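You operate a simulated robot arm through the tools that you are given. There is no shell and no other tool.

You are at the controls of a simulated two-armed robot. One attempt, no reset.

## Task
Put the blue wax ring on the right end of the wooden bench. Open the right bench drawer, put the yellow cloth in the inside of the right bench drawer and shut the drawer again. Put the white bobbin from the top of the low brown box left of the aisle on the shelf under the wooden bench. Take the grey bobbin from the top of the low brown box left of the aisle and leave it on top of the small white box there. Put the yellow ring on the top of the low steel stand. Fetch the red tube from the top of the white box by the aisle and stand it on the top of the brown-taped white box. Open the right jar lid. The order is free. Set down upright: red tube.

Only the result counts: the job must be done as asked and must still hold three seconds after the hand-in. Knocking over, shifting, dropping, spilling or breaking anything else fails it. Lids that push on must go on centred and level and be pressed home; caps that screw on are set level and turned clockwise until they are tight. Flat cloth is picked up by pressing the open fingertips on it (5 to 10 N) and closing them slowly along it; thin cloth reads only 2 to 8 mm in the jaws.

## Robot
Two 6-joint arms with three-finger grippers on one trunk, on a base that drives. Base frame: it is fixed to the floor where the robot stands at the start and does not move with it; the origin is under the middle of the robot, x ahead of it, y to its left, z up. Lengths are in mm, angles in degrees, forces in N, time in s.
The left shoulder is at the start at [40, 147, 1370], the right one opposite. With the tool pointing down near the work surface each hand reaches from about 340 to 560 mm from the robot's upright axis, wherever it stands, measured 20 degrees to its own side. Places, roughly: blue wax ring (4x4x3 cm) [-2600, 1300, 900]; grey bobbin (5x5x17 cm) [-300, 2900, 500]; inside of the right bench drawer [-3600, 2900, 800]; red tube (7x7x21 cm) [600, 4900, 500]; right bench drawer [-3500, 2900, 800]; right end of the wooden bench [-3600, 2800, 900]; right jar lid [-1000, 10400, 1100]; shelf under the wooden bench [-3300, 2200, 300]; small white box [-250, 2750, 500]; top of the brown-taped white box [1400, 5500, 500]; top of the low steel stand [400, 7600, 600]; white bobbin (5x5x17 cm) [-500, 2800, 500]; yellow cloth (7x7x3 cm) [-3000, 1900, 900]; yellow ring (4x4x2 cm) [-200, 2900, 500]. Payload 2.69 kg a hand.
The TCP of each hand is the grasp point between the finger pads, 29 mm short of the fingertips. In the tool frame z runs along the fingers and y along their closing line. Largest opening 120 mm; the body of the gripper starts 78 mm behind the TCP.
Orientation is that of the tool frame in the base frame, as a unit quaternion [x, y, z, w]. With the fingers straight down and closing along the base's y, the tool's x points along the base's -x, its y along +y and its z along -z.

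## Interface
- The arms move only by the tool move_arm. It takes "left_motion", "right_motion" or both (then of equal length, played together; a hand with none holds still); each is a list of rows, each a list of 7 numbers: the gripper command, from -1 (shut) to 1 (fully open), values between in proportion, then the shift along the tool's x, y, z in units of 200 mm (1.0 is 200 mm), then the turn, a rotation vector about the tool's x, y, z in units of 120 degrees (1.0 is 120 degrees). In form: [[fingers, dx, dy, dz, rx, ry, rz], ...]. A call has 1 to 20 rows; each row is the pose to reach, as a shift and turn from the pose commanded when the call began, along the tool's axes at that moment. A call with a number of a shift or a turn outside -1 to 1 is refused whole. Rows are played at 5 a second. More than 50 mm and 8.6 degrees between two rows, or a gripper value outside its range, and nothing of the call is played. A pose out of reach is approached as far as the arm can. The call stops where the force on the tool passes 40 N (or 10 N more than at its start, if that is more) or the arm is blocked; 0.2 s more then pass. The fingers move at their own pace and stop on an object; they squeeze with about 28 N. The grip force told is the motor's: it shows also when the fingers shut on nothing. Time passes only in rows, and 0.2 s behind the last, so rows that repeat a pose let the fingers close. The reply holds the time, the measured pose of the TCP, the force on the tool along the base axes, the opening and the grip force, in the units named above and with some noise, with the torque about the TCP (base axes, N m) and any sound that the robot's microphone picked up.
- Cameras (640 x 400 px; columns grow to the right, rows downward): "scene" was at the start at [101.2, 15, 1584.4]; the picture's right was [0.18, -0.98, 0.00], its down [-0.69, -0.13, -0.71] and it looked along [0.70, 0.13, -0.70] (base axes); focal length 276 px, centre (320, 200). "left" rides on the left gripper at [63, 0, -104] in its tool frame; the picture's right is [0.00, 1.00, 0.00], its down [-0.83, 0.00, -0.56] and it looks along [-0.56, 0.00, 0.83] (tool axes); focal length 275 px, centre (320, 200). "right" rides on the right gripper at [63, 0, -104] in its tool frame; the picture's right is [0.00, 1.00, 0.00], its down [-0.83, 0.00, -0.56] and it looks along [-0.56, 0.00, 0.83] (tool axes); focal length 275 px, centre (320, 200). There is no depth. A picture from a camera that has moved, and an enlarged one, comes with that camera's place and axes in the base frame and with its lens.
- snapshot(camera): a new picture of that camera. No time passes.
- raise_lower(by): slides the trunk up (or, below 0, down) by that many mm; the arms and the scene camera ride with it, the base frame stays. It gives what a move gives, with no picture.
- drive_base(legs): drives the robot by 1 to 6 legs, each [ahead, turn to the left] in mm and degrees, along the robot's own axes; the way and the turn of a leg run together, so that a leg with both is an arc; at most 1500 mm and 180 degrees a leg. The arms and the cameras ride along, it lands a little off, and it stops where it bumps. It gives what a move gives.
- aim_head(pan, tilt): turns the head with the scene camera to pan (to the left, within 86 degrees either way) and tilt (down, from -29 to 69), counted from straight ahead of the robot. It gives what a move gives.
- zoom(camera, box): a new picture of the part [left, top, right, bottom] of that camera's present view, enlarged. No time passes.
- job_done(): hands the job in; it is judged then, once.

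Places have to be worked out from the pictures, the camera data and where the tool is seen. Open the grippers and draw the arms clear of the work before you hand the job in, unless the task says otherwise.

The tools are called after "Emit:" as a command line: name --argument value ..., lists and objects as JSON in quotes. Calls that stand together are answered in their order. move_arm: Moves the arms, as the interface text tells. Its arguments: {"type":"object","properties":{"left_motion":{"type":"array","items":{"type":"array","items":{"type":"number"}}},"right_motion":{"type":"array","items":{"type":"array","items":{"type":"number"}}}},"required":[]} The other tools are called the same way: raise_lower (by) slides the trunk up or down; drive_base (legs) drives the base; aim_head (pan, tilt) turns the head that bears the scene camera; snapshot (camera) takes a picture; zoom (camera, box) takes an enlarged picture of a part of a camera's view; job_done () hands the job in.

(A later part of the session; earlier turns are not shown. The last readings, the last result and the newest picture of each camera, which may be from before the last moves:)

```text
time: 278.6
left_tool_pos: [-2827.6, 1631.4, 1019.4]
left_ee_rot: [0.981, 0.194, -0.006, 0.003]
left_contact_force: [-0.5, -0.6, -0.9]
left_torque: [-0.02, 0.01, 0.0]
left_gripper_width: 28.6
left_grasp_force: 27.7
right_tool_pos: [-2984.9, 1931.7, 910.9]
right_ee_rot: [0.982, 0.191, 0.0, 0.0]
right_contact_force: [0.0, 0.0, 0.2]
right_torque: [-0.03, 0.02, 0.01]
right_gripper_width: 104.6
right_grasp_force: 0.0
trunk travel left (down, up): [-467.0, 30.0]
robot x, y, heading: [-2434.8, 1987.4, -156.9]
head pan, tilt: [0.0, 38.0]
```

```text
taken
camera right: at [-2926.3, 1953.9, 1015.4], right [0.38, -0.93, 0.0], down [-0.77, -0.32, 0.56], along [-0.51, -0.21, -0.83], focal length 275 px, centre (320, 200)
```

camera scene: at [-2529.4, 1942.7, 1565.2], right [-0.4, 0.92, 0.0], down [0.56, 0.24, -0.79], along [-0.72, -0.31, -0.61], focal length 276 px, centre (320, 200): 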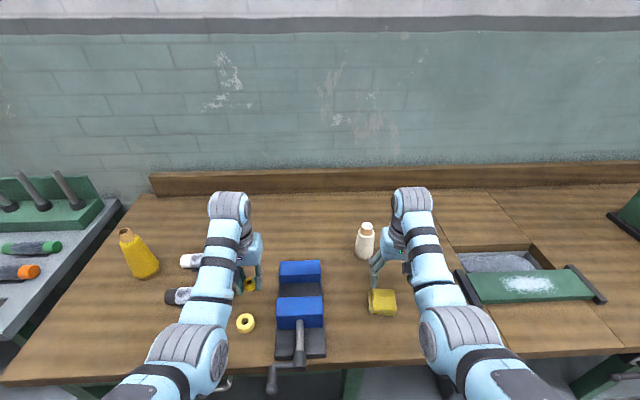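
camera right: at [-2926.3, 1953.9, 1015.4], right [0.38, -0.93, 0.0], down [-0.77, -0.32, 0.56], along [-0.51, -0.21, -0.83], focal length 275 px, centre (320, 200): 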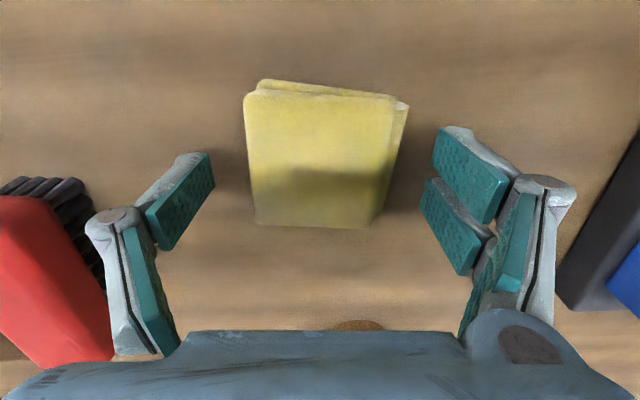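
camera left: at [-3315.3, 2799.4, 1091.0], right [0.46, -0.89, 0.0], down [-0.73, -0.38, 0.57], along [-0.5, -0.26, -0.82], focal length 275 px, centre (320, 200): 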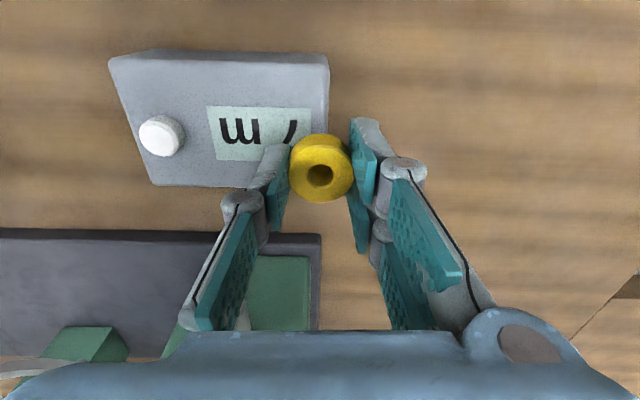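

The cloth sits between the fingers. I close slowly and watch the opening.

Emit:
move_arm --right_motion '[[0.4, 0, 0, 0, 0, 0, 0], [0.2, 0, 0, 0, 0, 0, 0], [0.0, 0, 0, 0, 0, 0, 0], [-0.2, 0, 0, 0, 0, 0, 0], [-0.4, 0, 0, 0, 0, 0, 0], [-0.6, 0, 0, 0, 0, 0, 0], [-0.6, 0, 0, 0, 0, 0, 0]]'

Emit:
snapshot --camera "right"

```text
time: 280.2
left_tool_pos: [-2827.5, 1632.8, 1019.7]
left_ee_rot: [0.981, 0.194, -0.006, 0.002]
left_contact_force: [0.4, -0.3, 0.0]
left_torque: [0.0, -0.01, -0.02]
left_gripper_width: 28.7
left_grasp_force: 27.5
right_tool_pos: [-2985.2, 1930.4, 911.2]
right_ee_rot: [0.982, 0.191, 0.0, 0.0]
right_contact_force: [-0.3, -0.8, 2.7]
right_torque: [-0.04, -0.07, -0.05]
right_gripper_width: 65.9
right_grasp_force: 28.2
trunk travel left (down, up): [-467.0, 30.0]
robot x, y, heading: [-2433.8, 1988.4, -156.6]
head pan, tilt: [0.0, 38.0]
```

```text
taken
camera right: at [-2926.5, 1953.8, 1015.6], right [0.38, -0.93, 0.0], down [-0.77, -0.32, 0.56], along [-0.51, -0.21, -0.83], focal length 275 px, centre (320, 200)
```

right: 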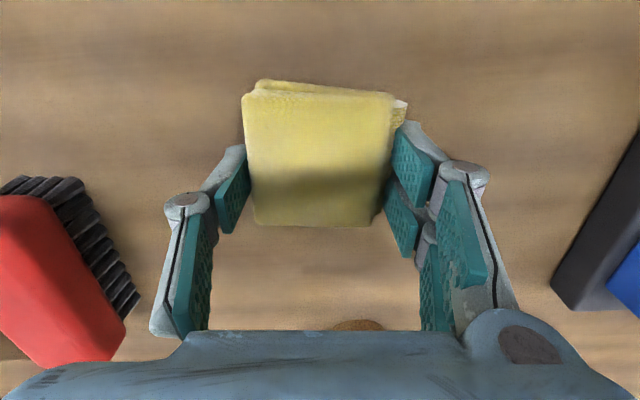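

The cloth pad is gripped at 66 mm with 28 N. I lift it.

Emit:
move_arm --right_motion '[[-1, 0, 0, -0.05, 0, 0, 0], [-1, 0, 0, -0.15, 0, 0, 0], [-1, 0, 0, -0.3, 0, 0, 0], [-1, 0, 0, -0.48, 0, 0, 0], [-1, 0, 0, -0.48, 0, 0, 0]]'

Emit:
snapshot --camera "right"

```text
time: 281.4
left_tool_pos: [-2828.9, 1634.1, 1019.2]
left_ee_rot: [0.981, 0.194, -0.006, 0.002]
left_contact_force: [0.0, -0.1, -0.4]
left_torque: [-0.01, -0.01, 0.01]
left_gripper_width: 28.5
left_grasp_force: 27.7
right_tool_pos: [-2984.3, 1932.5, 1007.4]
right_ee_rot: [0.982, 0.191, 0.001, 0.0]
right_contact_force: [-0.4, -0.6, 0.6]
right_torque: [0.0, 0.02, 0.0]
right_gripper_width: 65.6
right_grasp_force: 27.9
trunk travel left (down, up): [-467.0, 30.0]
robot x, y, heading: [-2434.6, 1983.0, -156.7]
head pan, tilt: [0.0, 38.0]
```

```text
taken
camera right: at [-2925.2, 1954.9, 1111.2], right [0.38, -0.93, 0.0], down [-0.77, -0.32, 0.55], along [-0.51, -0.21, -0.83], focal length 275 px, centre (320, 200)
```

right: 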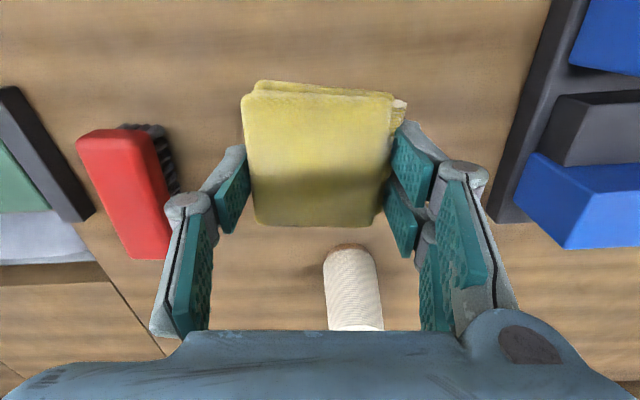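

Cloth lifted. I back off and drive to the open drawer (axis s≈564, D≈830), facing the bench.

Emit:
drive_base --legs '[[-450, 0], [0, -86.6], [1162, 0], [0, 90]]'

Emit:
aim_head --pan -5 --tilt 42

Emit:
snapshot --camera "scene"

```text
time: 297.0
left_tool_pos: [-2927.8, 2787.3, 1018.8]
left_ee_rot: [0.971, 0.239, -0.005, 0.002]
left_contact_force: [0.2, 0.4, -0.4]
left_torque: [0.03, -0.03, -0.02]
left_gripper_width: 28.7
left_grasp_force: 28.4
right_tool_pos: [-3108.8, 3071.4, 1007.0]
right_ee_rot: [0.972, 0.235, 0.0, 0.0]
right_contact_force: [0.1, -0.4, -0.1]
right_torque: [0.01, -0.01, 0.0]
right_gripper_width: 64.0
right_grasp_force: 28.3
trunk travel left (down, up): [-467.0, 30.0]
robot x, y, heading: [-2567.8, 3172.3, -151.4]
head pan, tilt: [0.0, 38.0]
```

```text
time: 297.7
left_tool_pos: [-2927.6, 2787.0, 1019.7]
left_ee_rot: [0.971, 0.239, -0.004, 0.003]
left_contact_force: [0.3, -0.1, 0.7]
left_torque: [0.02, -0.01, -0.02]
left_gripper_width: 28.5
left_grasp_force: 28.1
right_tool_pos: [-3109.1, 3070.6, 1007.2]
right_ee_rot: [0.972, 0.235, 0.001, 0.0]
right_contact_force: [0.8, -0.5, 0.2]
right_torque: [-0.01, 0.01, 0.0]
right_gripper_width: 64.0
right_grasp_force: 28.1
trunk travel left (down, up): [-467.0, 30.0]
robot x, y, heading: [-2568.3, 3171.5, -151.4]
head pan, tilt: [-5.0, 42.0]
```

```text
taken
camera scene: at [-2660.3, 3129.8, 1559.0], right [-0.4, 0.92, 0.0], down [0.61, 0.27, -0.74], along [-0.68, -0.3, -0.67], focal length 276 px, centre (320, 200)
```

scene: 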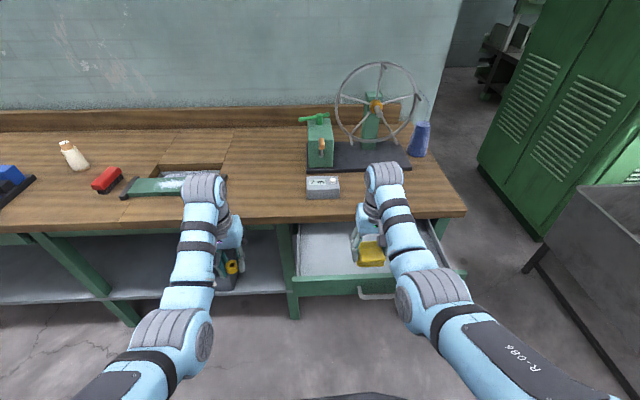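

Hand is over s≈425, 284 mm in front of the edge; the drawer spans 0–290 mm. I drive 150 mm ahead so the cloth is over the drawer's middle, then lower the trunk.

Emit:
drive_base --legs '[[150, 0]]'

Emit:
raise_lower --by -140

Emit:
snapshot --camera "right"

Emit:
snapshot --camera "scene"

```text
time: 299.1
left_tool_pos: [-3055.1, 2717.0, 1021.6]
left_ee_rot: [0.971, 0.239, -0.006, 0.003]
left_contact_force: [-0.2, -0.2, 0.1]
left_torque: [-0.04, 0.01, -0.01]
left_gripper_width: 28.6
left_grasp_force: 27.6
right_tool_pos: [-3236.4, 3000.3, 1008.3]
right_ee_rot: [0.972, 0.236, -0.001, 0.001]
right_contact_force: [-0.1, 0.1, -0.9]
right_torque: [-0.05, 0.04, 0.0]
right_gripper_width: 64.0
right_grasp_force: 27.7
trunk travel left (down, up): [-467.0, 30.0]
robot x, y, heading: [-2697.9, 3100.1, -151.3]
head pan, tilt: [-5.0, 42.0]
```

```text
time: 300.7
left_tool_pos: [-3058.7, 2715.6, 878.6]
left_ee_rot: [0.971, 0.24, -0.005, 0.002]
left_contact_force: [0.3, 1.0, 0.1]
left_torque: [-0.01, 0.03, -0.01]
left_gripper_width: 28.6
left_grasp_force: 28.0
right_tool_pos: [-3240.2, 2997.8, 865.8]
right_ee_rot: [0.972, 0.236, 0.001, -0.001]
right_contact_force: [0.7, 0.5, -0.5]
right_torque: [0.0, -0.02, 0.0]
right_gripper_width: 63.9
right_grasp_force: 28.2
trunk travel left (down, up): [-327.0, 170.0]
robot x, y, heading: [-2697.9, 3098.6, -151.3]
head pan, tilt: [-5.0, 42.0]
```

```text
taken
camera right: at [-3184.1, 3027.0, 969.7], right [0.46, -0.89, 0.0], down [-0.74, -0.39, 0.55], along [-0.49, -0.26, -0.83], focal length 275 px, centre (320, 200)
```

right: 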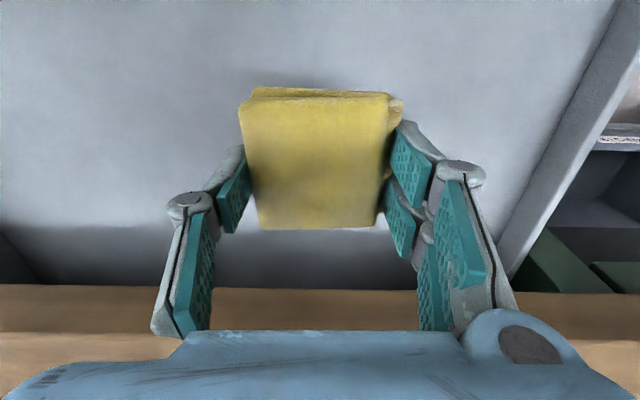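

```text
taken
camera scene: at [-2792.2, 3057.6, 1417.8], right [-0.4, 0.92, 0.0], down [0.61, 0.27, -0.74], along [-0.68, -0.3, -0.67], focal length 276 px, centre (320, 200)
```

scene: 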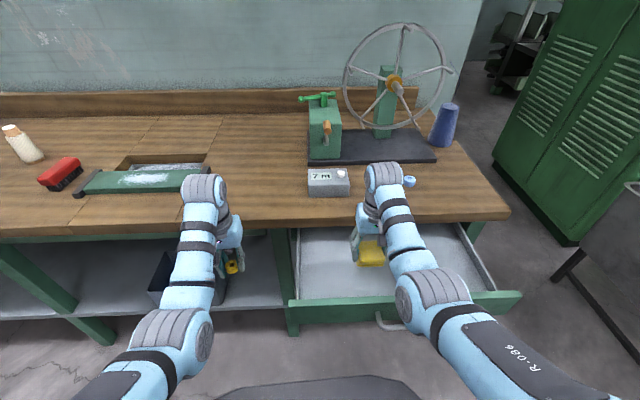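

Cloth is centred over the drawer interior. I lower with the arm in stages.

Emit:
move_arm --right_motion '[[-1, 0, 0, 0.08, 0, 0, 0], [-1, 0, 0, 0.16, 0, 0, 0], [-1, 0, 0, 0.22, 0, 0, 0], [-1, 0, 0, 0.22, 0, 0, 0]]'

Emit:
snapshot --camera "right"

```text
time: 301.7
left_tool_pos: [-3057.8, 2714.7, 878.1]
left_ee_rot: [0.971, 0.239, -0.006, 0.001]
left_contact_force: [0.6, -0.8, 0.1]
left_torque: [0.01, 0.0, -0.03]
left_gripper_width: 28.7
left_grasp_force: 28.5
right_tool_pos: [-3239.3, 2999.1, 822.1]
right_ee_rot: [0.972, 0.236, 0.001, 0.0]
right_contact_force: [0.3, 0.4, 0.0]
right_torque: [0.01, 0.02, -0.01]
right_gripper_width: 64.1
right_grasp_force: 28.4
trunk travel left (down, up): [-327.0, 170.0]
robot x, y, heading: [-2698.5, 3101.6, -151.3]
head pan, tilt: [-5.0, 42.0]
```

```text
taken
camera right: at [-3183.4, 3027.7, 925.8], right [0.46, -0.89, 0.0], down [-0.74, -0.39, 0.55], along [-0.49, -0.26, -0.83], focal length 275 px, centre (320, 200)
```

right: 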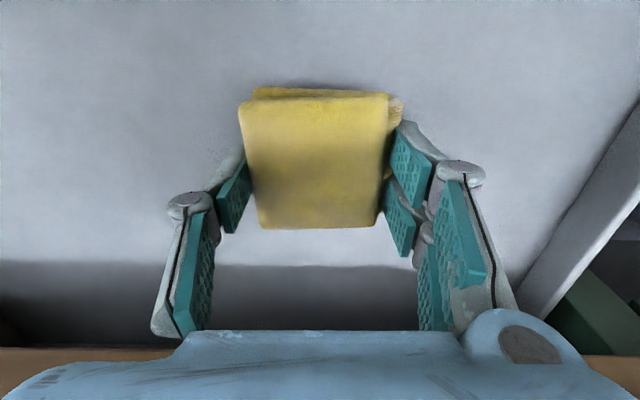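

Emit:
move_arm --right_motion '[[-1, 0, 0, 0.025, 0, 0, 0], [-1, 0, 0, 0.05, 0, 0, 0], [-1, 0, 0, 0.05, 0, 0, 0]]'

Emit:
move_arm --right_motion '[[-1, 0, 0, 0.025, 0, 0, 0], [-1, 0, 0, 0.025, 0, 0, 0]]'

```text
time: 302.5
left_tool_pos: [-3057.7, 2714.2, 878.3]
left_ee_rot: [0.971, 0.24, -0.005, 0.002]
left_contact_force: [-0.2, -0.8, -0.3]
left_torque: [-0.02, -0.04, 0.03]
left_gripper_width: 28.6
left_grasp_force: 28.4
right_tool_pos: [-3239.0, 2999.2, 812.0]
right_ee_rot: [0.972, 0.236, 0.001, 0.0]
right_contact_force: [0.4, -1.0, -0.3]
right_torque: [0.0, 0.02, 0.02]
right_gripper_width: 64.0
right_grasp_force: 28.1
trunk travel left (down, up): [-327.0, 170.0]
robot x, y, heading: [-2700.1, 3100.1, -151.4]
head pan, tilt: [-5.0, 42.0]
```

```text
time: 303.1
left_tool_pos: [-3058.3, 2715.4, 878.1]
left_ee_rot: [0.971, 0.239, -0.005, 0.002]
left_contact_force: [-1.0, -1.2, -0.3]
left_torque: [-0.01, 0.04, 0.03]
left_gripper_width: 28.4
left_grasp_force: 27.7
right_tool_pos: [-3240.8, 2999.2, 807.4]
right_ee_rot: [0.972, 0.236, 0.0, 0.0]
right_contact_force: [-0.1, 0.1, -0.1]
right_torque: [-0.02, -0.01, -0.01]
right_gripper_width: 64.0
right_grasp_force: 28.0
trunk travel left (down, up): [-327.0, 170.0]
robot x, y, heading: [-2698.3, 3101.3, -151.2]
head pan, tilt: [-5.0, 42.0]
```

No contact yet; I continue down 12 mm.

Emit:
move_arm --right_motion '[[-1, 0, 0, 0.02, 0, 0, 0], [-1, 0, 0, 0.04, 0, 0, 0], [-1, 0, 0, 0.06, 0, 0, 0], [-1, 0, 0, 0.06, 0, 0, 0]]'

Emit:
snapshot --camera "right"

```text
time: 304.1
left_tool_pos: [-3057.5, 2715.9, 877.7]
left_ee_rot: [0.971, 0.24, -0.006, 0.003]
left_contact_force: [-1.2, -0.6, -0.3]
left_torque: [0.01, 0.0, 0.0]
left_gripper_width: 28.6
left_grasp_force: 28.1
right_tool_pos: [-3240.2, 2999.1, 795.1]
right_ee_rot: [0.972, 0.236, 0.001, 0.0]
right_contact_force: [1.1, -0.2, 0.7]
right_torque: [-0.04, -0.07, 0.0]
right_gripper_width: 64.1
right_grasp_force: 28.6
trunk travel left (down, up): [-327.0, 170.0]
robot x, y, heading: [-2695.3, 3099.9, -151.4]
head pan, tilt: [-5.0, 42.0]
```

```text
taken
camera right: at [-3184.2, 3027.2, 898.9], right [0.46, -0.89, 0.0], down [-0.74, -0.38, 0.56], along [-0.49, -0.26, -0.83], focal length 275 px, centre (320, 200)
```

right: 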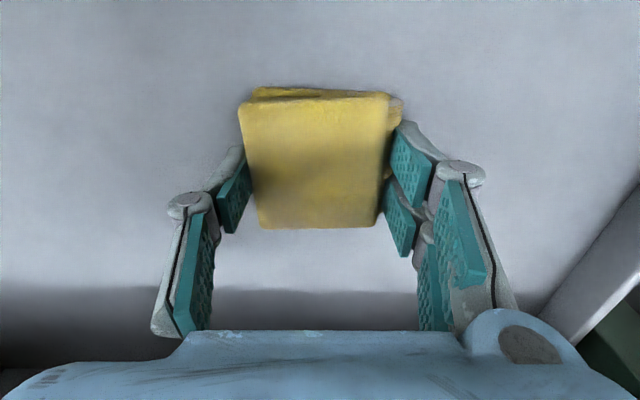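

Nearly touching the drawer floor. I lower 3 mm more, open, and lift out.

Emit:
move_arm --right_motion '[[-1, 0, 0, 0.015, 0, 0, 0], [-1, 0, 0, 0.015, 0, 0, 0], [0.2, 0, 0, 0.015, 0, 0, 0], [0.5, 0, 0, 0.015, 0, 0, 0], [0.5, 0, 0, 0.015, 0, 0, 0]]'

Emit:
move_arm --right_motion '[[0.5, 0, 0, -0.1, 0, 0, 0], [0.5, 0, 0, -0.3, 0, 0, 0], [0.5, 0, 0, -0.5, 0, 0, 0], [0.5, 0, 0, -0.7, 0, 0, 0], [0.5, 0, 0, -0.7, 0, 0, 0]]'

Emit:
snapshot --camera "right"

```text
time: 305.3
left_tool_pos: [-3058.8, 2715.1, 879.0]
left_ee_rot: [0.971, 0.239, -0.005, 0.002]
left_contact_force: [-1.0, 0.2, 0.3]
left_torque: [-0.02, 0.02, 0.0]
left_gripper_width: 28.4
left_grasp_force: 28.0
right_tool_pos: [-3240.3, 2998.1, 791.4]
right_ee_rot: [0.972, 0.236, 0.001, 0.0]
right_contact_force: [0.4, -0.2, 0.0]
right_torque: [0.03, 0.02, -0.03]
right_gripper_width: 90.0
right_grasp_force: 0.1
trunk travel left (down, up): [-327.0, 170.0]
robot x, y, heading: [-2697.2, 3102.6, -151.2]
head pan, tilt: [-5.0, 42.0]
```

```text
time: 306.5
left_tool_pos: [-3058.7, 2713.3, 879.5]
left_ee_rot: [0.971, 0.24, -0.005, 0.003]
left_contact_force: [-1.0, 0.2, 0.5]
left_torque: [0.0, 0.0, -0.01]
left_gripper_width: 28.6
left_grasp_force: 27.9
right_tool_pos: [-3247.7, 2995.6, 928.2]
right_ee_rot: [0.972, 0.236, 0.001, 0.0]
right_contact_force: [0.2, 0.2, 0.1]
right_torque: [0.03, -0.01, 0.05]
right_gripper_width: 90.1
right_grasp_force: 0.0
right hand out of reach, approached as far as the arm can: row 4, 5
trunk travel left (down, up): [-327.0, 170.0]
robot x, y, heading: [-2697.6, 3102.4, -151.2]
head pan, tilt: [-5.0, 42.0]
```

```text
taken
camera right: at [-3190.6, 3023.3, 1032.5], right [0.46, -0.89, 0.0], down [-0.74, -0.39, 0.55], along [-0.49, -0.26, -0.83], focal length 275 px, centre (320, 200)
```

right: 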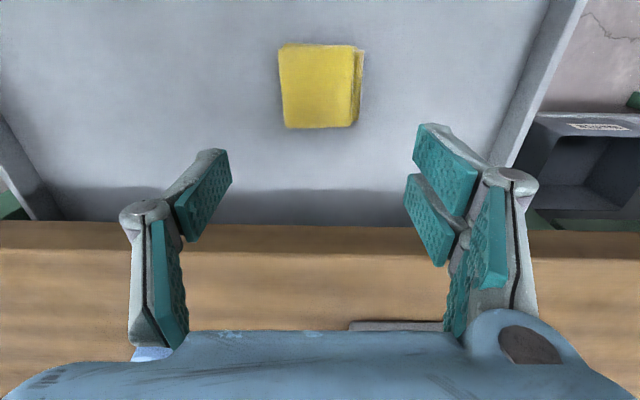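

Cloth lies in the drawer. To shut it I back off, close the fingers, and bring the hand down in front of the handle bar (tips at z≈776) to push.

Emit:
drive_base --legs '[[-330, 0], [0, -2.1]]'

Emit:
move_arm --right_motion '[[-1, 0.03, -0.03, 0.1, 0, 0, 0], [-1, 0.06, -0.06, 0.25, 0, 0, 0], [-1, 0.1, -0.1, 0.4, 0, 0, 0], [-1, 0.13, -0.14, 0.53, 0, 0, 0], [-1, 0.15, -0.14, 0.62, 0, 0, 0], [-1, 0.15, -0.14, 0.62, 0, 0, 0]]'

Emit:
snapshot --camera "scene"

Emit:
snapshot --camera "right"

```text
time: 309.1
left_tool_pos: [-2777.7, 2888.3, 877.4]
left_ee_rot: [0.975, 0.221, -0.005, 0.001]
left_contact_force: [0.1, -0.4, -0.3]
left_torque: [-0.02, 0.03, 0.01]
left_gripper_width: 28.5
left_grasp_force: 28.0
right_tool_pos: [-2955.9, 3175.2, 929.1]
right_ee_rot: [0.976, 0.218, 0.001, -0.001]
right_contact_force: [-0.2, 0.1, 0.2]
right_torque: [0.04, 0.01, 0.01]
right_gripper_width: 90.0
right_grasp_force: 0.2
trunk travel left (down, up): [-327.0, 170.0]
robot x, y, heading: [-2402.4, 3262.9, -153.7]
head pan, tilt: [-5.0, 42.0]
```

```text
time: 310.5
left_tool_pos: [-2778.4, 2889.4, 878.3]
left_ee_rot: [0.975, 0.221, -0.004, 0.002]
left_contact_force: [0.3, -0.2, 0.1]
left_torque: [-0.02, 0.04, 0.01]
left_gripper_width: 28.7
left_grasp_force: 28.4
right_tool_pos: [-2939.5, 3214.2, 804.5]
right_ee_rot: [0.976, 0.218, 0.001, -0.001]
right_contact_force: [-0.8, 0.6, 0.3]
right_torque: [-0.01, -0.03, -0.04]
right_gripper_width: 0.0
right_grasp_force: 28.3
trunk travel left (down, up): [-327.0, 170.0]
robot x, y, heading: [-2403.4, 3259.4, -153.5]
head pan, tilt: [-5.0, 42.0]
```

```text
taken
camera scene: at [-2499.6, 3221.3, 1417.9], right [-0.37, 0.93, 0.0], down [0.62, 0.24, -0.74], along [-0.69, -0.27, -0.67], focal length 276 px, centre (320, 200)
```

scene: 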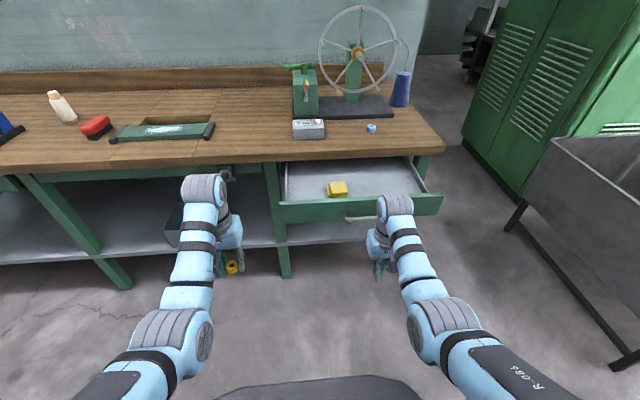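

```text
taken
camera right: at [-2882.7, 3240.4, 907.5], right [0.43, -0.9, 0.0], down [-0.75, -0.36, 0.55], along [-0.5, -0.24, -0.83], focal length 275 px, centre (320, 200)
```

right: 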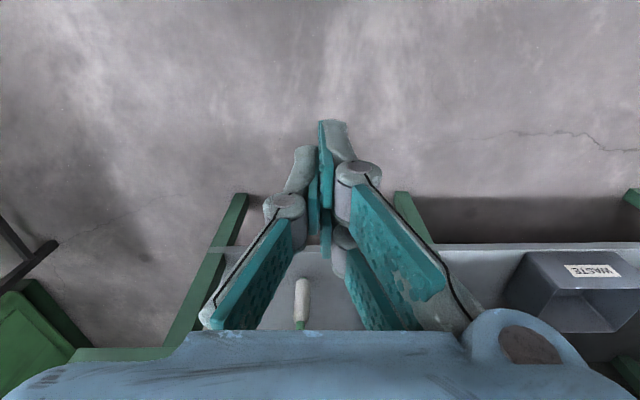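

The hand is lined up with the handle (s≈374), 500 mm before the edge. I drive 175 mm to just before contact and check.

Emit:
drive_base --legs '[[175, 0]]'

Emit:
snapshot --camera "right"

Emit:
snapshot --camera "scene"

```text
time: 312.0
left_tool_pos: [-2930.8, 2812.2, 879.9]
left_ee_rot: [0.975, 0.222, -0.005, 0.002]
left_contact_force: [0.8, -0.5, -0.4]
left_torque: [-0.01, -0.01, 0.0]
left_gripper_width: 28.4
left_grasp_force: 27.6
right_tool_pos: [-3092.7, 3135.6, 805.3]
right_ee_rot: [0.976, 0.219, 0.001, 0.0]
right_contact_force: [0.2, 0.1, 0.0]
right_torque: [0.01, 0.02, -0.01]
right_gripper_width: 0.0
right_grasp_force: 28.2
trunk travel left (down, up): [-327.0, 170.0]
robot x, y, heading: [-2559.7, 3185.7, -153.4]
head pan, tilt: [-5.0, 42.0]
```

```text
taken
camera right: at [-3036.2, 3162.6, 908.6], right [0.43, -0.9, 0.0], down [-0.75, -0.36, 0.56], along [-0.5, -0.24, -0.83], focal length 275 px, centre (320, 200)
```

right: 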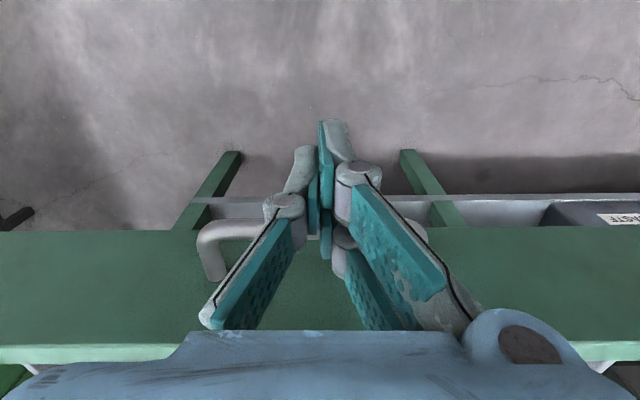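

```text
taken
camera scene: at [-2652.1, 3145.1, 1418.1], right [-0.37, 0.93, 0.0], down [0.62, 0.25, -0.74], along [-0.69, -0.27, -0.67], focal length 276 px, centre (320, 200)
```

scene: 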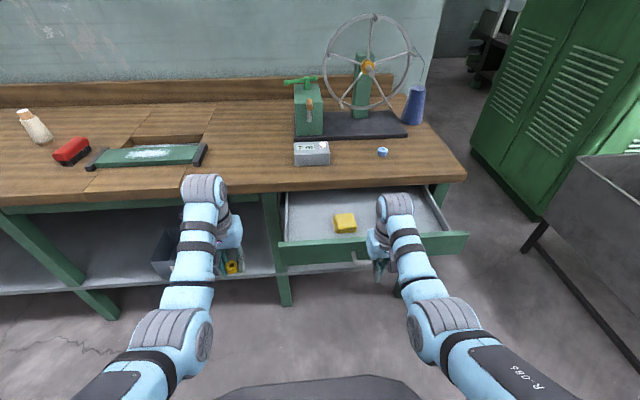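

The fingers are at the bar. I push with the base, 120 mm first.

Emit:
drive_base --legs '[[120, 0]]'

Emit:
snapshot --camera "right"

```text
time: 313.2
left_tool_pos: [-3037.9, 2758.2, 879.1]
left_ee_rot: [0.975, 0.223, -0.005, 0.002]
left_contact_force: [-0.2, -0.5, -0.1]
left_torque: [0.01, 0.01, -0.03]
left_gripper_width: 28.7
left_grasp_force: 28.2
right_tool_pos: [-3200.3, 3082.7, 805.7]
right_ee_rot: [0.976, 0.218, 0.0, 0.0]
right_contact_force: [0.2, 0.3, 0.3]
right_torque: [0.01, 0.0, 0.02]
right_gripper_width: 0.0
right_grasp_force: 28.3
trunk travel left (down, up): [-327.0, 170.0]
robot x, y, heading: [-2668.2, 3126.3, -153.4]
head pan, tilt: [-5.0, 42.0]
```

```text
taken
camera right: at [-3144.0, 3108.1, 908.6], right [0.43, -0.9, 0.0], down [-0.75, -0.36, 0.56], along [-0.5, -0.24, -0.83], focal length 275 px, centre (320, 200)
```

right: 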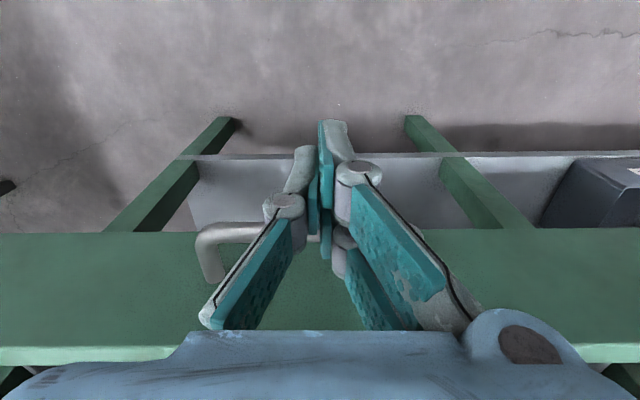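

The drawer moves with the hand easily. I push on another 120 mm, then finish with the arm.

Emit:
drive_base --legs '[[122, 0]]'

Emit:
move_arm --right_motion '[[-1, -0.02, 0, 0, 0, 0, 0], [-1, -0.04, 0, 0, 0, 0, 0], [-1, -0.06, 0, 0, 0, 0, 0], [-1, -0.08, 0, 0, 0, 0, 0], [-1, -0.1, 0, 0, 0, 0, 0], [-1, -0.12, 0, 0, 0, 0, 0], [-1, -0.14, 0, 0, 0, 0, 0], [-1, -0.16, 0, 0, 0, 0, 0]]'

Emit:
snapshot --camera "right"

Emit:
snapshot --camera "scene"

```text
time: 314.5
left_tool_pos: [-3147.0, 2704.1, 879.3]
left_ee_rot: [0.975, 0.222, -0.005, 0.002]
left_contact_force: [0.0, -0.3, 0.4]
left_torque: [0.03, 0.0, 0.0]
left_gripper_width: 28.6
left_grasp_force: 27.9
right_tool_pos: [-3310.5, 3027.4, 804.9]
right_ee_rot: [0.976, 0.219, 0.0, 0.0]
right_contact_force: [0.2, -0.3, 0.8]
right_torque: [0.03, 0.04, 0.04]
right_gripper_width: 0.0
right_grasp_force: 28.4
trunk travel left (down, up): [-327.0, 170.0]
robot x, y, heading: [-2773.8, 3070.0, -153.8]
head pan, tilt: [-5.0, 42.0]
```

```text
time: 315.8
left_tool_pos: [-3145.7, 2704.1, 879.0]
left_ee_rot: [0.975, 0.221, -0.007, 0.002]
left_contact_force: [-1.6, 0.0, -0.4]
left_torque: [0.0, -0.04, 0.0]
left_gripper_width: 28.4
left_grasp_force: 28.2
right_tool_pos: [-3322.3, 3021.8, 802.0]
right_ee_rot: [0.976, 0.218, 0.011, -0.002]
right_contact_force: [20.8, 9.2, 9.6]
right_torque: [-0.13, -0.1, 0.07]
right_gripper_width: 0.0
right_grasp_force: 28.1
trunk travel left (down, up): [-327.0, 170.0]
robot x, y, heading: [-2775.4, 3071.8, -153.9]
head pan, tilt: [-5.0, 42.0]
stopped in row 6 (right hand): the force on the tool passed its limit at 42 N (the readings are from after the stop); the commanded pose is now the measured one
```

```text
taken
camera right: at [-3266.7, 3047.8, 907.5], right [0.43, -0.9, 0.0], down [-0.76, -0.36, 0.54], along [-0.49, -0.23, -0.84], focal length 275 px, centre (320, 200)
```

right: 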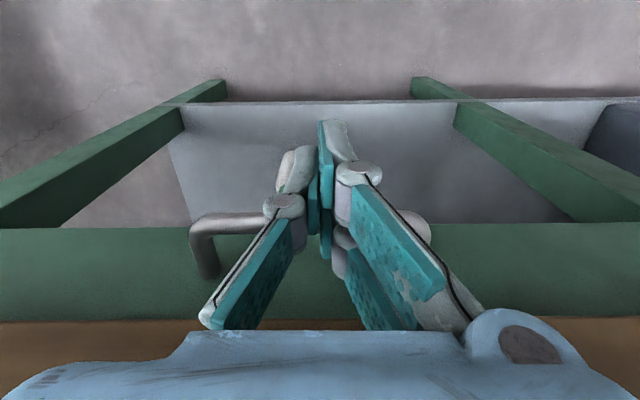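

```text
taken
camera scene: at [-2866.6, 3037.2, 1418.4], right [-0.37, 0.93, 0.0], down [0.62, 0.24, -0.74], along [-0.69, -0.27, -0.67], focal length 276 px, centre (320, 200)
```

scene: 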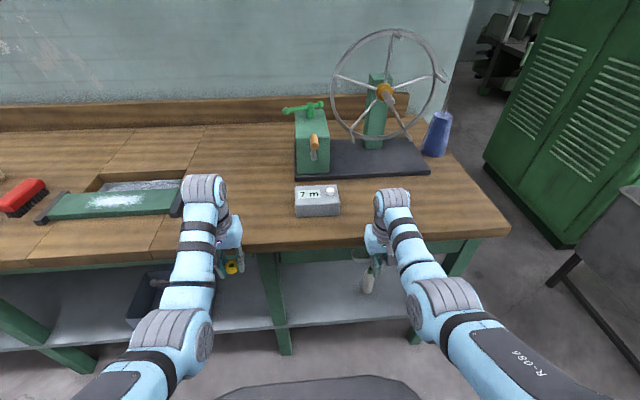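

Hard stop at 42 N: the drawer seems shut. I back off and check.

Emit:
drive_base --legs '[[-300, 0]]'

Emit:
aim_head --pan -5 --tilt 32

Emit:
snapshot --camera "scene"

Emit:
zoom --camera "scene" --box '[240, 120, 440, 245]'

```text
time: 317.8
left_tool_pos: [-2881.4, 2837.5, 877.2]
left_ee_rot: [0.976, 0.219, -0.004, 0.003]
left_contact_force: [-0.4, 0.2, -0.3]
left_torque: [0.01, -0.01, 0.01]
left_gripper_width: 28.4
left_grasp_force: 27.8
right_tool_pos: [-3056.6, 3156.1, 801.6]
right_ee_rot: [0.976, 0.215, 0.01, -0.002]
right_contact_force: [0.3, 0.5, -0.3]
right_torque: [0.03, -0.02, 0.0]
right_gripper_width: 0.0
right_grasp_force: 28.2
trunk travel left (down, up): [-327.0, 170.0]
robot x, y, heading: [-2506.8, 3207.9, -153.7]
head pan, tilt: [-5.0, 42.0]
```

```text
time: 318.5
left_tool_pos: [-2880.1, 2838.8, 879.0]
left_ee_rot: [0.976, 0.219, -0.005, 0.002]
left_contact_force: [1.2, -0.3, 0.7]
left_torque: [-0.02, 0.02, -0.03]
left_gripper_width: 28.9
left_grasp_force: 27.9
right_tool_pos: [-3056.2, 3157.1, 801.7]
right_ee_rot: [0.976, 0.216, 0.008, -0.002]
right_contact_force: [-0.2, -0.6, -0.4]
right_torque: [-0.01, 0.03, 0.01]
right_gripper_width: 0.0
right_grasp_force: 28.2
trunk travel left (down, up): [-327.0, 170.0]
robot x, y, heading: [-2505.5, 3204.4, -153.7]
head pan, tilt: [-5.0, 32.0]
```

```text
taken
camera scene: at [-2606.5, 3167.8, 1433.0], right [-0.36, 0.93, 0.0], down [0.49, 0.19, -0.85], along [-0.79, -0.31, -0.53], focal length 276 px, centre (320, 200)
```

scene: 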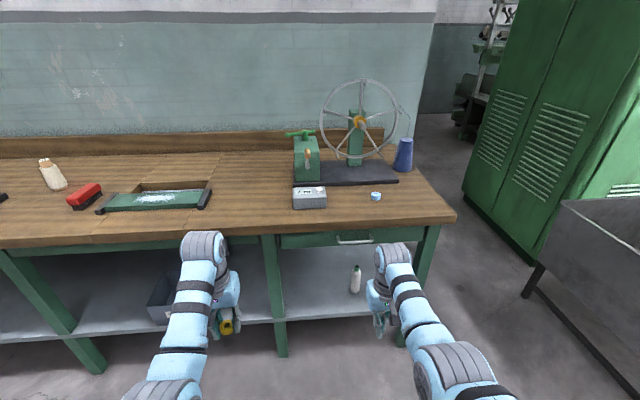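

```text
3.20 times, centred on (340, 182) of scene
camera zoom: at [-2606.5, 3167.8, 1433.0], right [-0.36, 0.93, 0.0], down [0.49, 0.19, -0.85], along [-0.79, -0.31, -0.53], focal length 884 px, centre (256, 256)
```

zoom: 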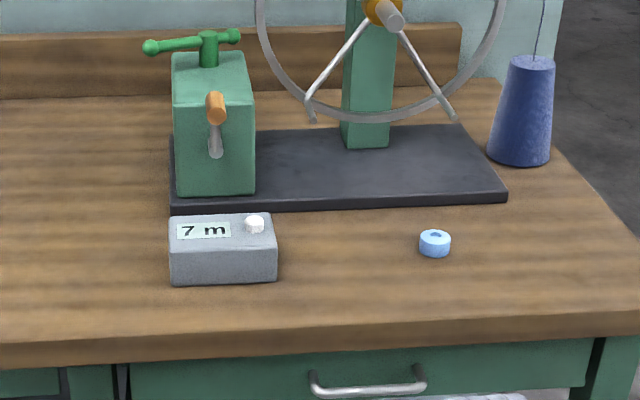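

The drawer is shut, ring, bobbin and winder undisturbed. Now I head for the north side: back along the known route toward the white boxes by the aisle.

Emit:
drive_base --legs '[[0, 177.9], [1211, 0], [0, -17.6], [1309, 0]]'

Emit:
aim_head --pan 60 --tilt 20

Emit:
snapshot --camera "scene"

```text
time: 339.1
left_tool_pos: [390.3, 4051.7, 878.4]
left_ee_rot: [-0.051, 0.999, 0.001, 0.005]
left_contact_force: [-0.1, 0.1, 0.1]
left_torque: [0.03, -0.01, 0.03]
left_gripper_width: 28.6
left_grasp_force: 28.0
right_tool_pos: [450.7, 3692.6, 800.5]
right_ee_rot: [-0.048, 0.999, 0.0, -0.008]
right_contact_force: [-0.8, 0.3, -0.5]
right_torque: [0.01, 0.0, 0.0]
right_gripper_width: 0.0
right_grasp_force: 28.4
trunk travel left (down, up): [-327.0, 170.0]
robot x, y, heading: [-80.6, 3828.8, 6.9]
head pan, tilt: [-5.0, 32.0]
```

```text
time: 340.4
left_tool_pos: [390.6, 4050.9, 878.6]
left_ee_rot: [-0.052, 0.999, 0.001, 0.005]
left_contact_force: [-0.2, -0.3, 0.4]
left_torque: [0.02, 0.0, -0.03]
left_gripper_width: 28.6
left_grasp_force: 28.0
right_tool_pos: [450.5, 3692.6, 801.0]
right_ee_rot: [-0.047, 0.999, 0.0, -0.008]
right_contact_force: [0.4, 0.7, -1.0]
right_torque: [0.02, 0.0, 0.01]
right_gripper_width: 0.2
right_grasp_force: 27.6
trunk travel left (down, up): [-327.0, 170.0]
robot x, y, heading: [-87.5, 3827.4, 7.0]
head pan, tilt: [60.0, 20.0]
```

```text
taken
camera scene: at [-28.3, 3914.7, 1452.3], right [0.92, -0.39, 0.0], down [-0.14, -0.31, -0.94], along [0.37, 0.86, -0.34], focal length 276 px, centre (320, 200)
```

scene: 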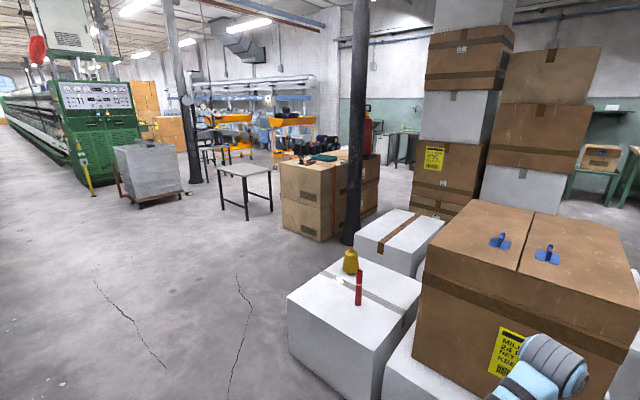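

Red tube stands on the white box at ≈(639,4957), box top z≈405; the steel stand (small grey-topped table) is further off. I drive to a standoff west of the white box, facing it (heading ≈27.7°).

Emit:
drive_base --legs '[[0, 98.3], [873, 0], [0, -77.6]]'

Emit:
aim_head --pan 0 --tilt 30

Emit:
snapshot --camera "scene"

Emit:
zoom --camera "scene" --box '[220, 50, 460, 200]'

```text
time: 352.6
left_tool_pos: [48.9, 5064.2, 878.2]
left_ee_rot: [-0.23, 0.973, 0.002, 0.005]
left_contact_force: [-0.1, -0.3, -0.3]
left_torque: [0.0, 0.02, 0.01]
left_gripper_width: 28.5
left_grasp_force: 27.4
right_tool_pos: [233.6, 4749.4, 800.7]
right_ee_rot: [-0.229, 0.974, -0.002, -0.008]
right_contact_force: [0.8, 0.4, 1.0]
right_torque: [-0.01, 0.01, -0.02]
right_gripper_width: 0.0
right_grasp_force: 28.2
trunk travel left (down, up): [-327.0, 170.0]
robot x, y, heading: [-315.0, 4680.3, 27.7]
head pan, tilt: [60.0, 20.0]
```

```text
time: 353.9
left_tool_pos: [49.0, 5064.6, 876.8]
left_ee_rot: [-0.23, 0.973, 0.002, 0.006]
left_contact_force: [0.3, -0.8, -0.3]
left_torque: [-0.02, 0.0, -0.01]
left_gripper_width: 28.7
left_grasp_force: 27.8
right_tool_pos: [232.4, 4749.7, 802.1]
right_ee_rot: [-0.228, 0.974, -0.002, -0.009]
right_contact_force: [-0.3, 0.0, 0.4]
right_torque: [0.0, -0.03, 0.0]
right_gripper_width: 0.0
right_grasp_force: 28.0
trunk travel left (down, up): [-327.0, 170.0]
robot x, y, heading: [-314.2, 4686.1, 27.6]
head pan, tilt: [0.0, 30.0]
```

```text
taken
camera scene: at [-217.5, 4735.3, 1436.2], right [0.46, -0.89, 0.0], down [-0.44, -0.23, -0.87], along [0.77, 0.4, -0.5], focal length 276 px, centre (320, 200)
```

scene: 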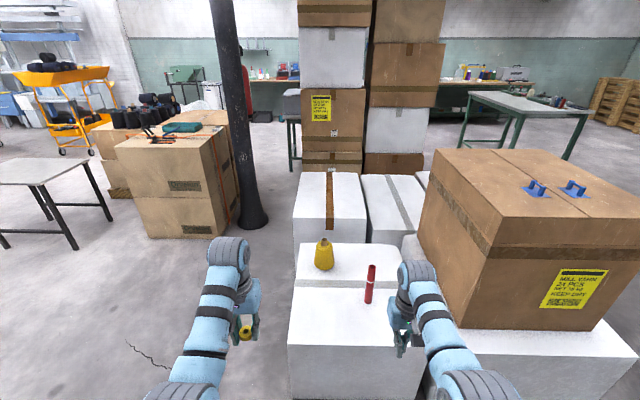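

```text
2.67 times, centred on (340, 125) of scene
camera zoom: at [-217.5, 4735.3, 1436.2], right [0.46, -0.89, 0.0], down [-0.44, -0.23, -0.87], along [0.77, 0.4, -0.5], focal length 736 px, centre (267, 400)
```

zoom: 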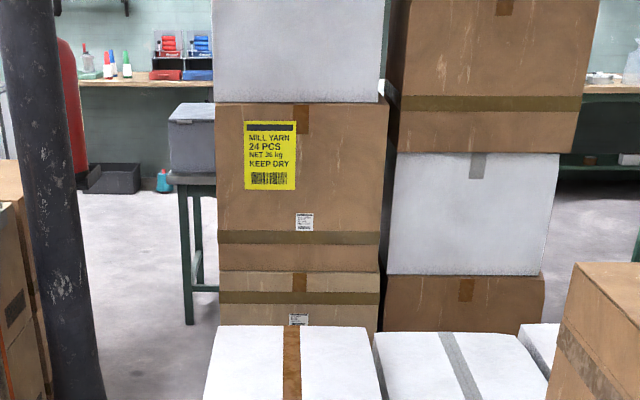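

Tube ≈977 mm ahead, 229 mm to the right. I need the white box's front edge precisely, so I look steeper.

Emit:
aim_head --pan -8 --tilt 48

Emit:
snapshot --camera "scene"

Emit:
zoom --camera "scene" --box '[240, 80, 480, 230]'

```text
time: 354.7
left_tool_pos: [48.1, 5063.6, 877.9]
left_ee_rot: [-0.231, 0.973, 0.002, 0.005]
left_contact_force: [-0.6, 0.9, 0.2]
left_torque: [0.0, 0.0, 0.0]
left_gripper_width: 28.6
left_grasp_force: 27.5
right_tool_pos: [232.4, 4750.4, 801.5]
right_ee_rot: [-0.229, 0.973, -0.001, -0.008]
right_contact_force: [-0.4, -0.6, -0.5]
right_torque: [0.03, -0.02, 0.0]
right_gripper_width: 0.0
right_grasp_force: 28.3
trunk travel left (down, up): [-327.0, 170.0]
robot x, y, heading: [-318.1, 4684.5, 27.6]
head pan, tilt: [-8.0, 48.0]
```

```text
taken
camera scene: at [-223.4, 4719.8, 1409.5], right [0.34, -0.94, 0.0], down [-0.7, -0.25, -0.67], along [0.63, 0.23, -0.74], focal length 276 px, centre (320, 200)
```

scene: 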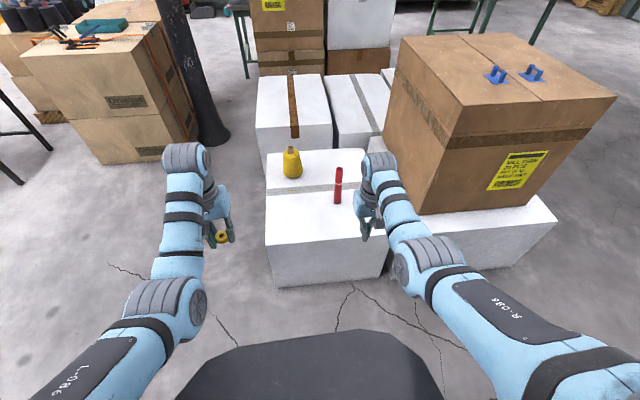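

```text
2.67 times, centred on (360, 155) of scene
camera zoom: at [-223.4, 4719.8, 1409.5], right [0.34, -0.94, 0.0], down [-0.7, -0.25, -0.67], along [0.63, 0.23, -0.74], focal length 736 px, centre (213, 320)
```

zoom: 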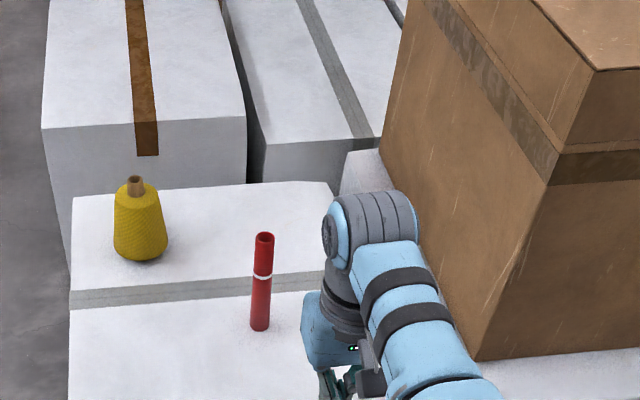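

Box 1's front edge is ≈745–765 mm ahead, top z≈411; tube ≈(640,4940). Plan: pick with the right hand pitched 49°. I pitch the hand, lower the trunk 200 mm and creep ahead 300 mm.

Emit:
move_arm --right_motion '[[0, -0.008, -0.014, 0.05, 0, -0.058, 0], [0.5, -0.017, -0.028, 0.1, 0, -0.116, 0], [1, -0.025, -0.043, 0.154, 0, -0.175, 0], [1, -0.034, -0.057, 0.206, 0, -0.233, 0], [1, -0.043, -0.071, 0.257, 0, -0.29, 0], [1, -0.051, -0.086, 0.309, 0, -0.35, 0], [1, -0.06, -0.1, 0.36, 0, -0.408, 0], [1, -0.06, -0.1, 0.36, 0, -0.408, 0]]'

Emit:
raise_lower --by -190

Emit:
drive_base --legs '[[295, 0]]'

Emit:
snapshot --camera "scene"

Emit:
snapshot --camera "right"

```text
time: 356.5
left_tool_pos: [48.8, 5063.2, 877.7]
left_ee_rot: [-0.231, 0.973, 0.002, 0.005]
left_contact_force: [0.5, -0.8, 0.3]
left_torque: [0.02, -0.04, 0.02]
left_gripper_width: 28.6
left_grasp_force: 27.6
right_tool_pos: [251.5, 4737.0, 728.9]
right_ee_rot: [-0.208, 0.889, 0.092, 0.396]
right_contact_force: [-0.3, 0.0, 0.5]
right_torque: [0.0, 0.01, 0.0]
right_gripper_width: 119.8
right_grasp_force: 0.0
trunk travel left (down, up): [-327.0, 170.0]
robot x, y, heading: [-317.9, 4682.6, 27.5]
head pan, tilt: [-8.0, 48.0]
```

```text
time: 358.6
left_tool_pos: [50.1, 5062.5, 688.8]
left_ee_rot: [-0.231, 0.973, 0.002, 0.005]
left_contact_force: [0.2, -0.1, 1.0]
left_torque: [0.0, 0.01, -0.02]
left_gripper_width: 28.2
left_grasp_force: 28.1
right_tool_pos: [252.2, 4737.5, 538.9]
right_ee_rot: [-0.208, 0.889, 0.092, 0.396]
right_contact_force: [-0.5, 0.2, -0.4]
right_torque: [0.02, -0.01, 0.02]
right_gripper_width: 120.0
right_grasp_force: 0.0
trunk travel left (down, up): [-137.0, 360.0]
robot x, y, heading: [-316.4, 4681.6, 27.5]
head pan, tilt: [-8.0, 48.0]
```

```text
time: 360.6
left_tool_pos: [315.2, 5197.8, 688.2]
left_ee_rot: [-0.228, 0.974, 0.002, 0.004]
left_contact_force: [-0.6, 0.0, 0.0]
left_torque: [0.02, 0.03, 0.02]
left_gripper_width: 28.5
left_grasp_force: 27.7
right_tool_pos: [513.2, 4870.8, 540.4]
right_ee_rot: [-0.206, 0.891, 0.092, 0.395]
right_contact_force: [0.8, 0.3, 0.0]
right_torque: [0.02, 0.01, 0.0]
right_gripper_width: 120.1
right_grasp_force: 0.1
trunk travel left (down, up): [-137.0, 360.0]
robot x, y, heading: [-51.8, 4817.4, 27.0]
head pan, tilt: [-8.0, 48.0]
```

```text
taken
camera scene: at [40.3, 4855.9, 1220.1], right [0.33, -0.94, 0.0], down [-0.7, -0.24, -0.67], along [0.63, 0.22, -0.74], focal length 276 px, centre (320, 200)
```

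scene: 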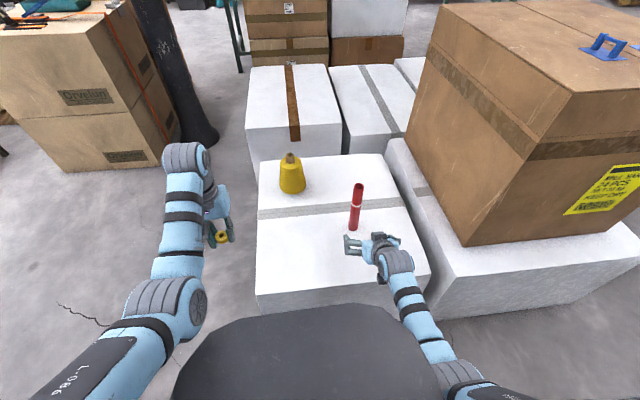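

```text
taken
camera right: at [407.5, 4817.0, 562.1], right [-0.44, 0.9, 0.0], down [0.13, 0.07, 0.99], along [0.89, 0.44, -0.14], focal length 275 px, centre (320, 200)
```

right: 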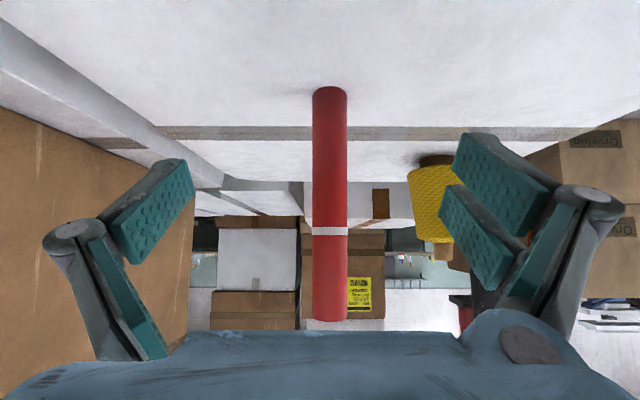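

The tube is straight ahead at ≈(639,4942). I slide the open hand forward 142 mm to straddle it.

Emit:
move_arm --right_motion '[[1, -0.093, 0.006, 0.107, 0, 0, 0], [1, -0.186, 0.012, 0.215, 0, 0, 0], [1, -0.279, 0.018, 0.322, 0, 0, 0], [1, -0.372, 0.024, 0.43, 0, 0, 0], [1, -0.465, 0.03, 0.537, 0, 0, 0], [1, -0.465, 0.03, 0.537, 0, 0, 0]]'

Emit:
snapshot --camera "right"

```text
time: 362.0
left_tool_pos: [315.7, 5198.1, 688.8]
left_ee_rot: [-0.227, 0.974, 0.002, 0.006]
left_contact_force: [-1.0, -0.8, -0.5]
left_torque: [0.03, 0.01, 0.01]
left_gripper_width: 28.2
left_grasp_force: 27.6
right_tool_pos: [610.5, 4926.4, 552.0]
right_ee_rot: [-0.205, 0.89, 0.091, 0.396]
right_contact_force: [0.1, -0.2, -0.3]
right_torque: [0.01, 0.0, 0.01]
right_gripper_width: 120.0
right_grasp_force: 0.0
right hand out of reach, approached as far as the arm can: row 4, 5, 6
trunk travel left (down, up): [-137.0, 360.0]
robot x, y, heading: [-53.3, 4821.8, 26.9]
head pan, tilt: [-8.0, 48.0]
```

```text
taken
camera right: at [503.8, 4872.7, 574.2], right [-0.44, 0.9, 0.0], down [0.13, 0.07, 0.99], along [0.89, 0.44, -0.14], focal length 275 px, centre (320, 200)
```

right: 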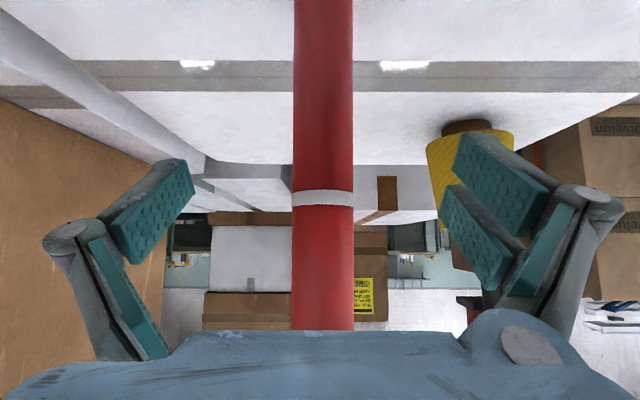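

The arm stops ≈32 mm short. I lower the trunk 40 mm and let the arm extend a bit higher and further.

Emit:
raise_lower --by -40

Emit:
move_arm --right_motion '[[1, -0.1, 0, 0.02, 0, 0, 0], [1, -0.203, 0, 0.043, 0, 0, 0], [1, -0.203, 0, 0.043, 0, 0, 0]]'

Emit:
snapshot --camera "right"

```text
time: 362.8
left_tool_pos: [315.4, 5197.9, 648.2]
left_ee_rot: [-0.228, 0.974, 0.002, 0.005]
left_contact_force: [-0.6, -0.1, -0.6]
left_torque: [0.0, -0.04, -0.01]
left_gripper_width: 28.5
left_grasp_force: 27.6
right_tool_pos: [611.0, 4925.7, 511.5]
right_ee_rot: [-0.205, 0.89, 0.092, 0.396]
right_contact_force: [0.0, 0.3, 0.3]
right_torque: [-0.02, 0.07, 0.03]
right_gripper_width: 119.8
right_grasp_force: 0.2
trunk travel left (down, up): [-97.0, 400.0]
robot x, y, heading: [-54.0, 4818.8, 27.3]
head pan, tilt: [-8.0, 48.0]
```

```text
time: 363.6
left_tool_pos: [314.7, 5198.0, 648.4]
left_ee_rot: [-0.228, 0.974, 0.003, 0.005]
left_contact_force: [0.1, -0.4, -0.2]
left_torque: [0.0, 0.02, 0.01]
left_gripper_width: 28.6
left_grasp_force: 27.9
right_tool_pos: [628.3, 4938.8, 542.7]
right_ee_rot: [-0.205, 0.891, 0.091, 0.396]
right_contact_force: [0.3, -0.1, 0.7]
right_torque: [0.0, 0.0, 0.03]
right_gripper_width: 120.1
right_grasp_force: 0.1
right hand out of reach, approached as far as the arm can: row 1, 2, 3
trunk travel left (down, up): [-97.0, 400.0]
robot x, y, heading: [-51.2, 4822.2, 27.3]
head pan, tilt: [-8.0, 48.0]
```

```text
taken
camera right: at [521.3, 4884.3, 565.2], right [-0.44, 0.9, 0.0], down [0.13, 0.07, 0.99], along [0.89, 0.44, -0.14], focal length 275 px, centre (320, 200)
```

right: 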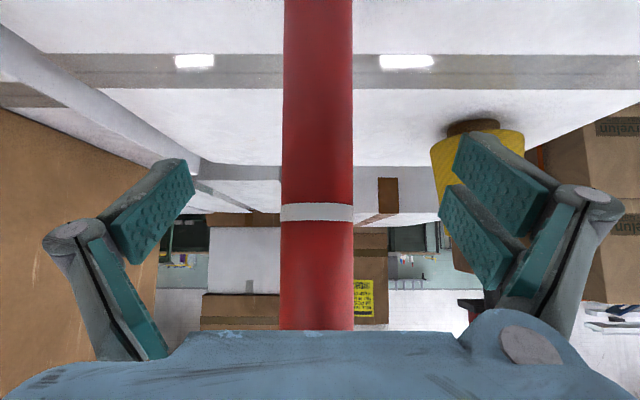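

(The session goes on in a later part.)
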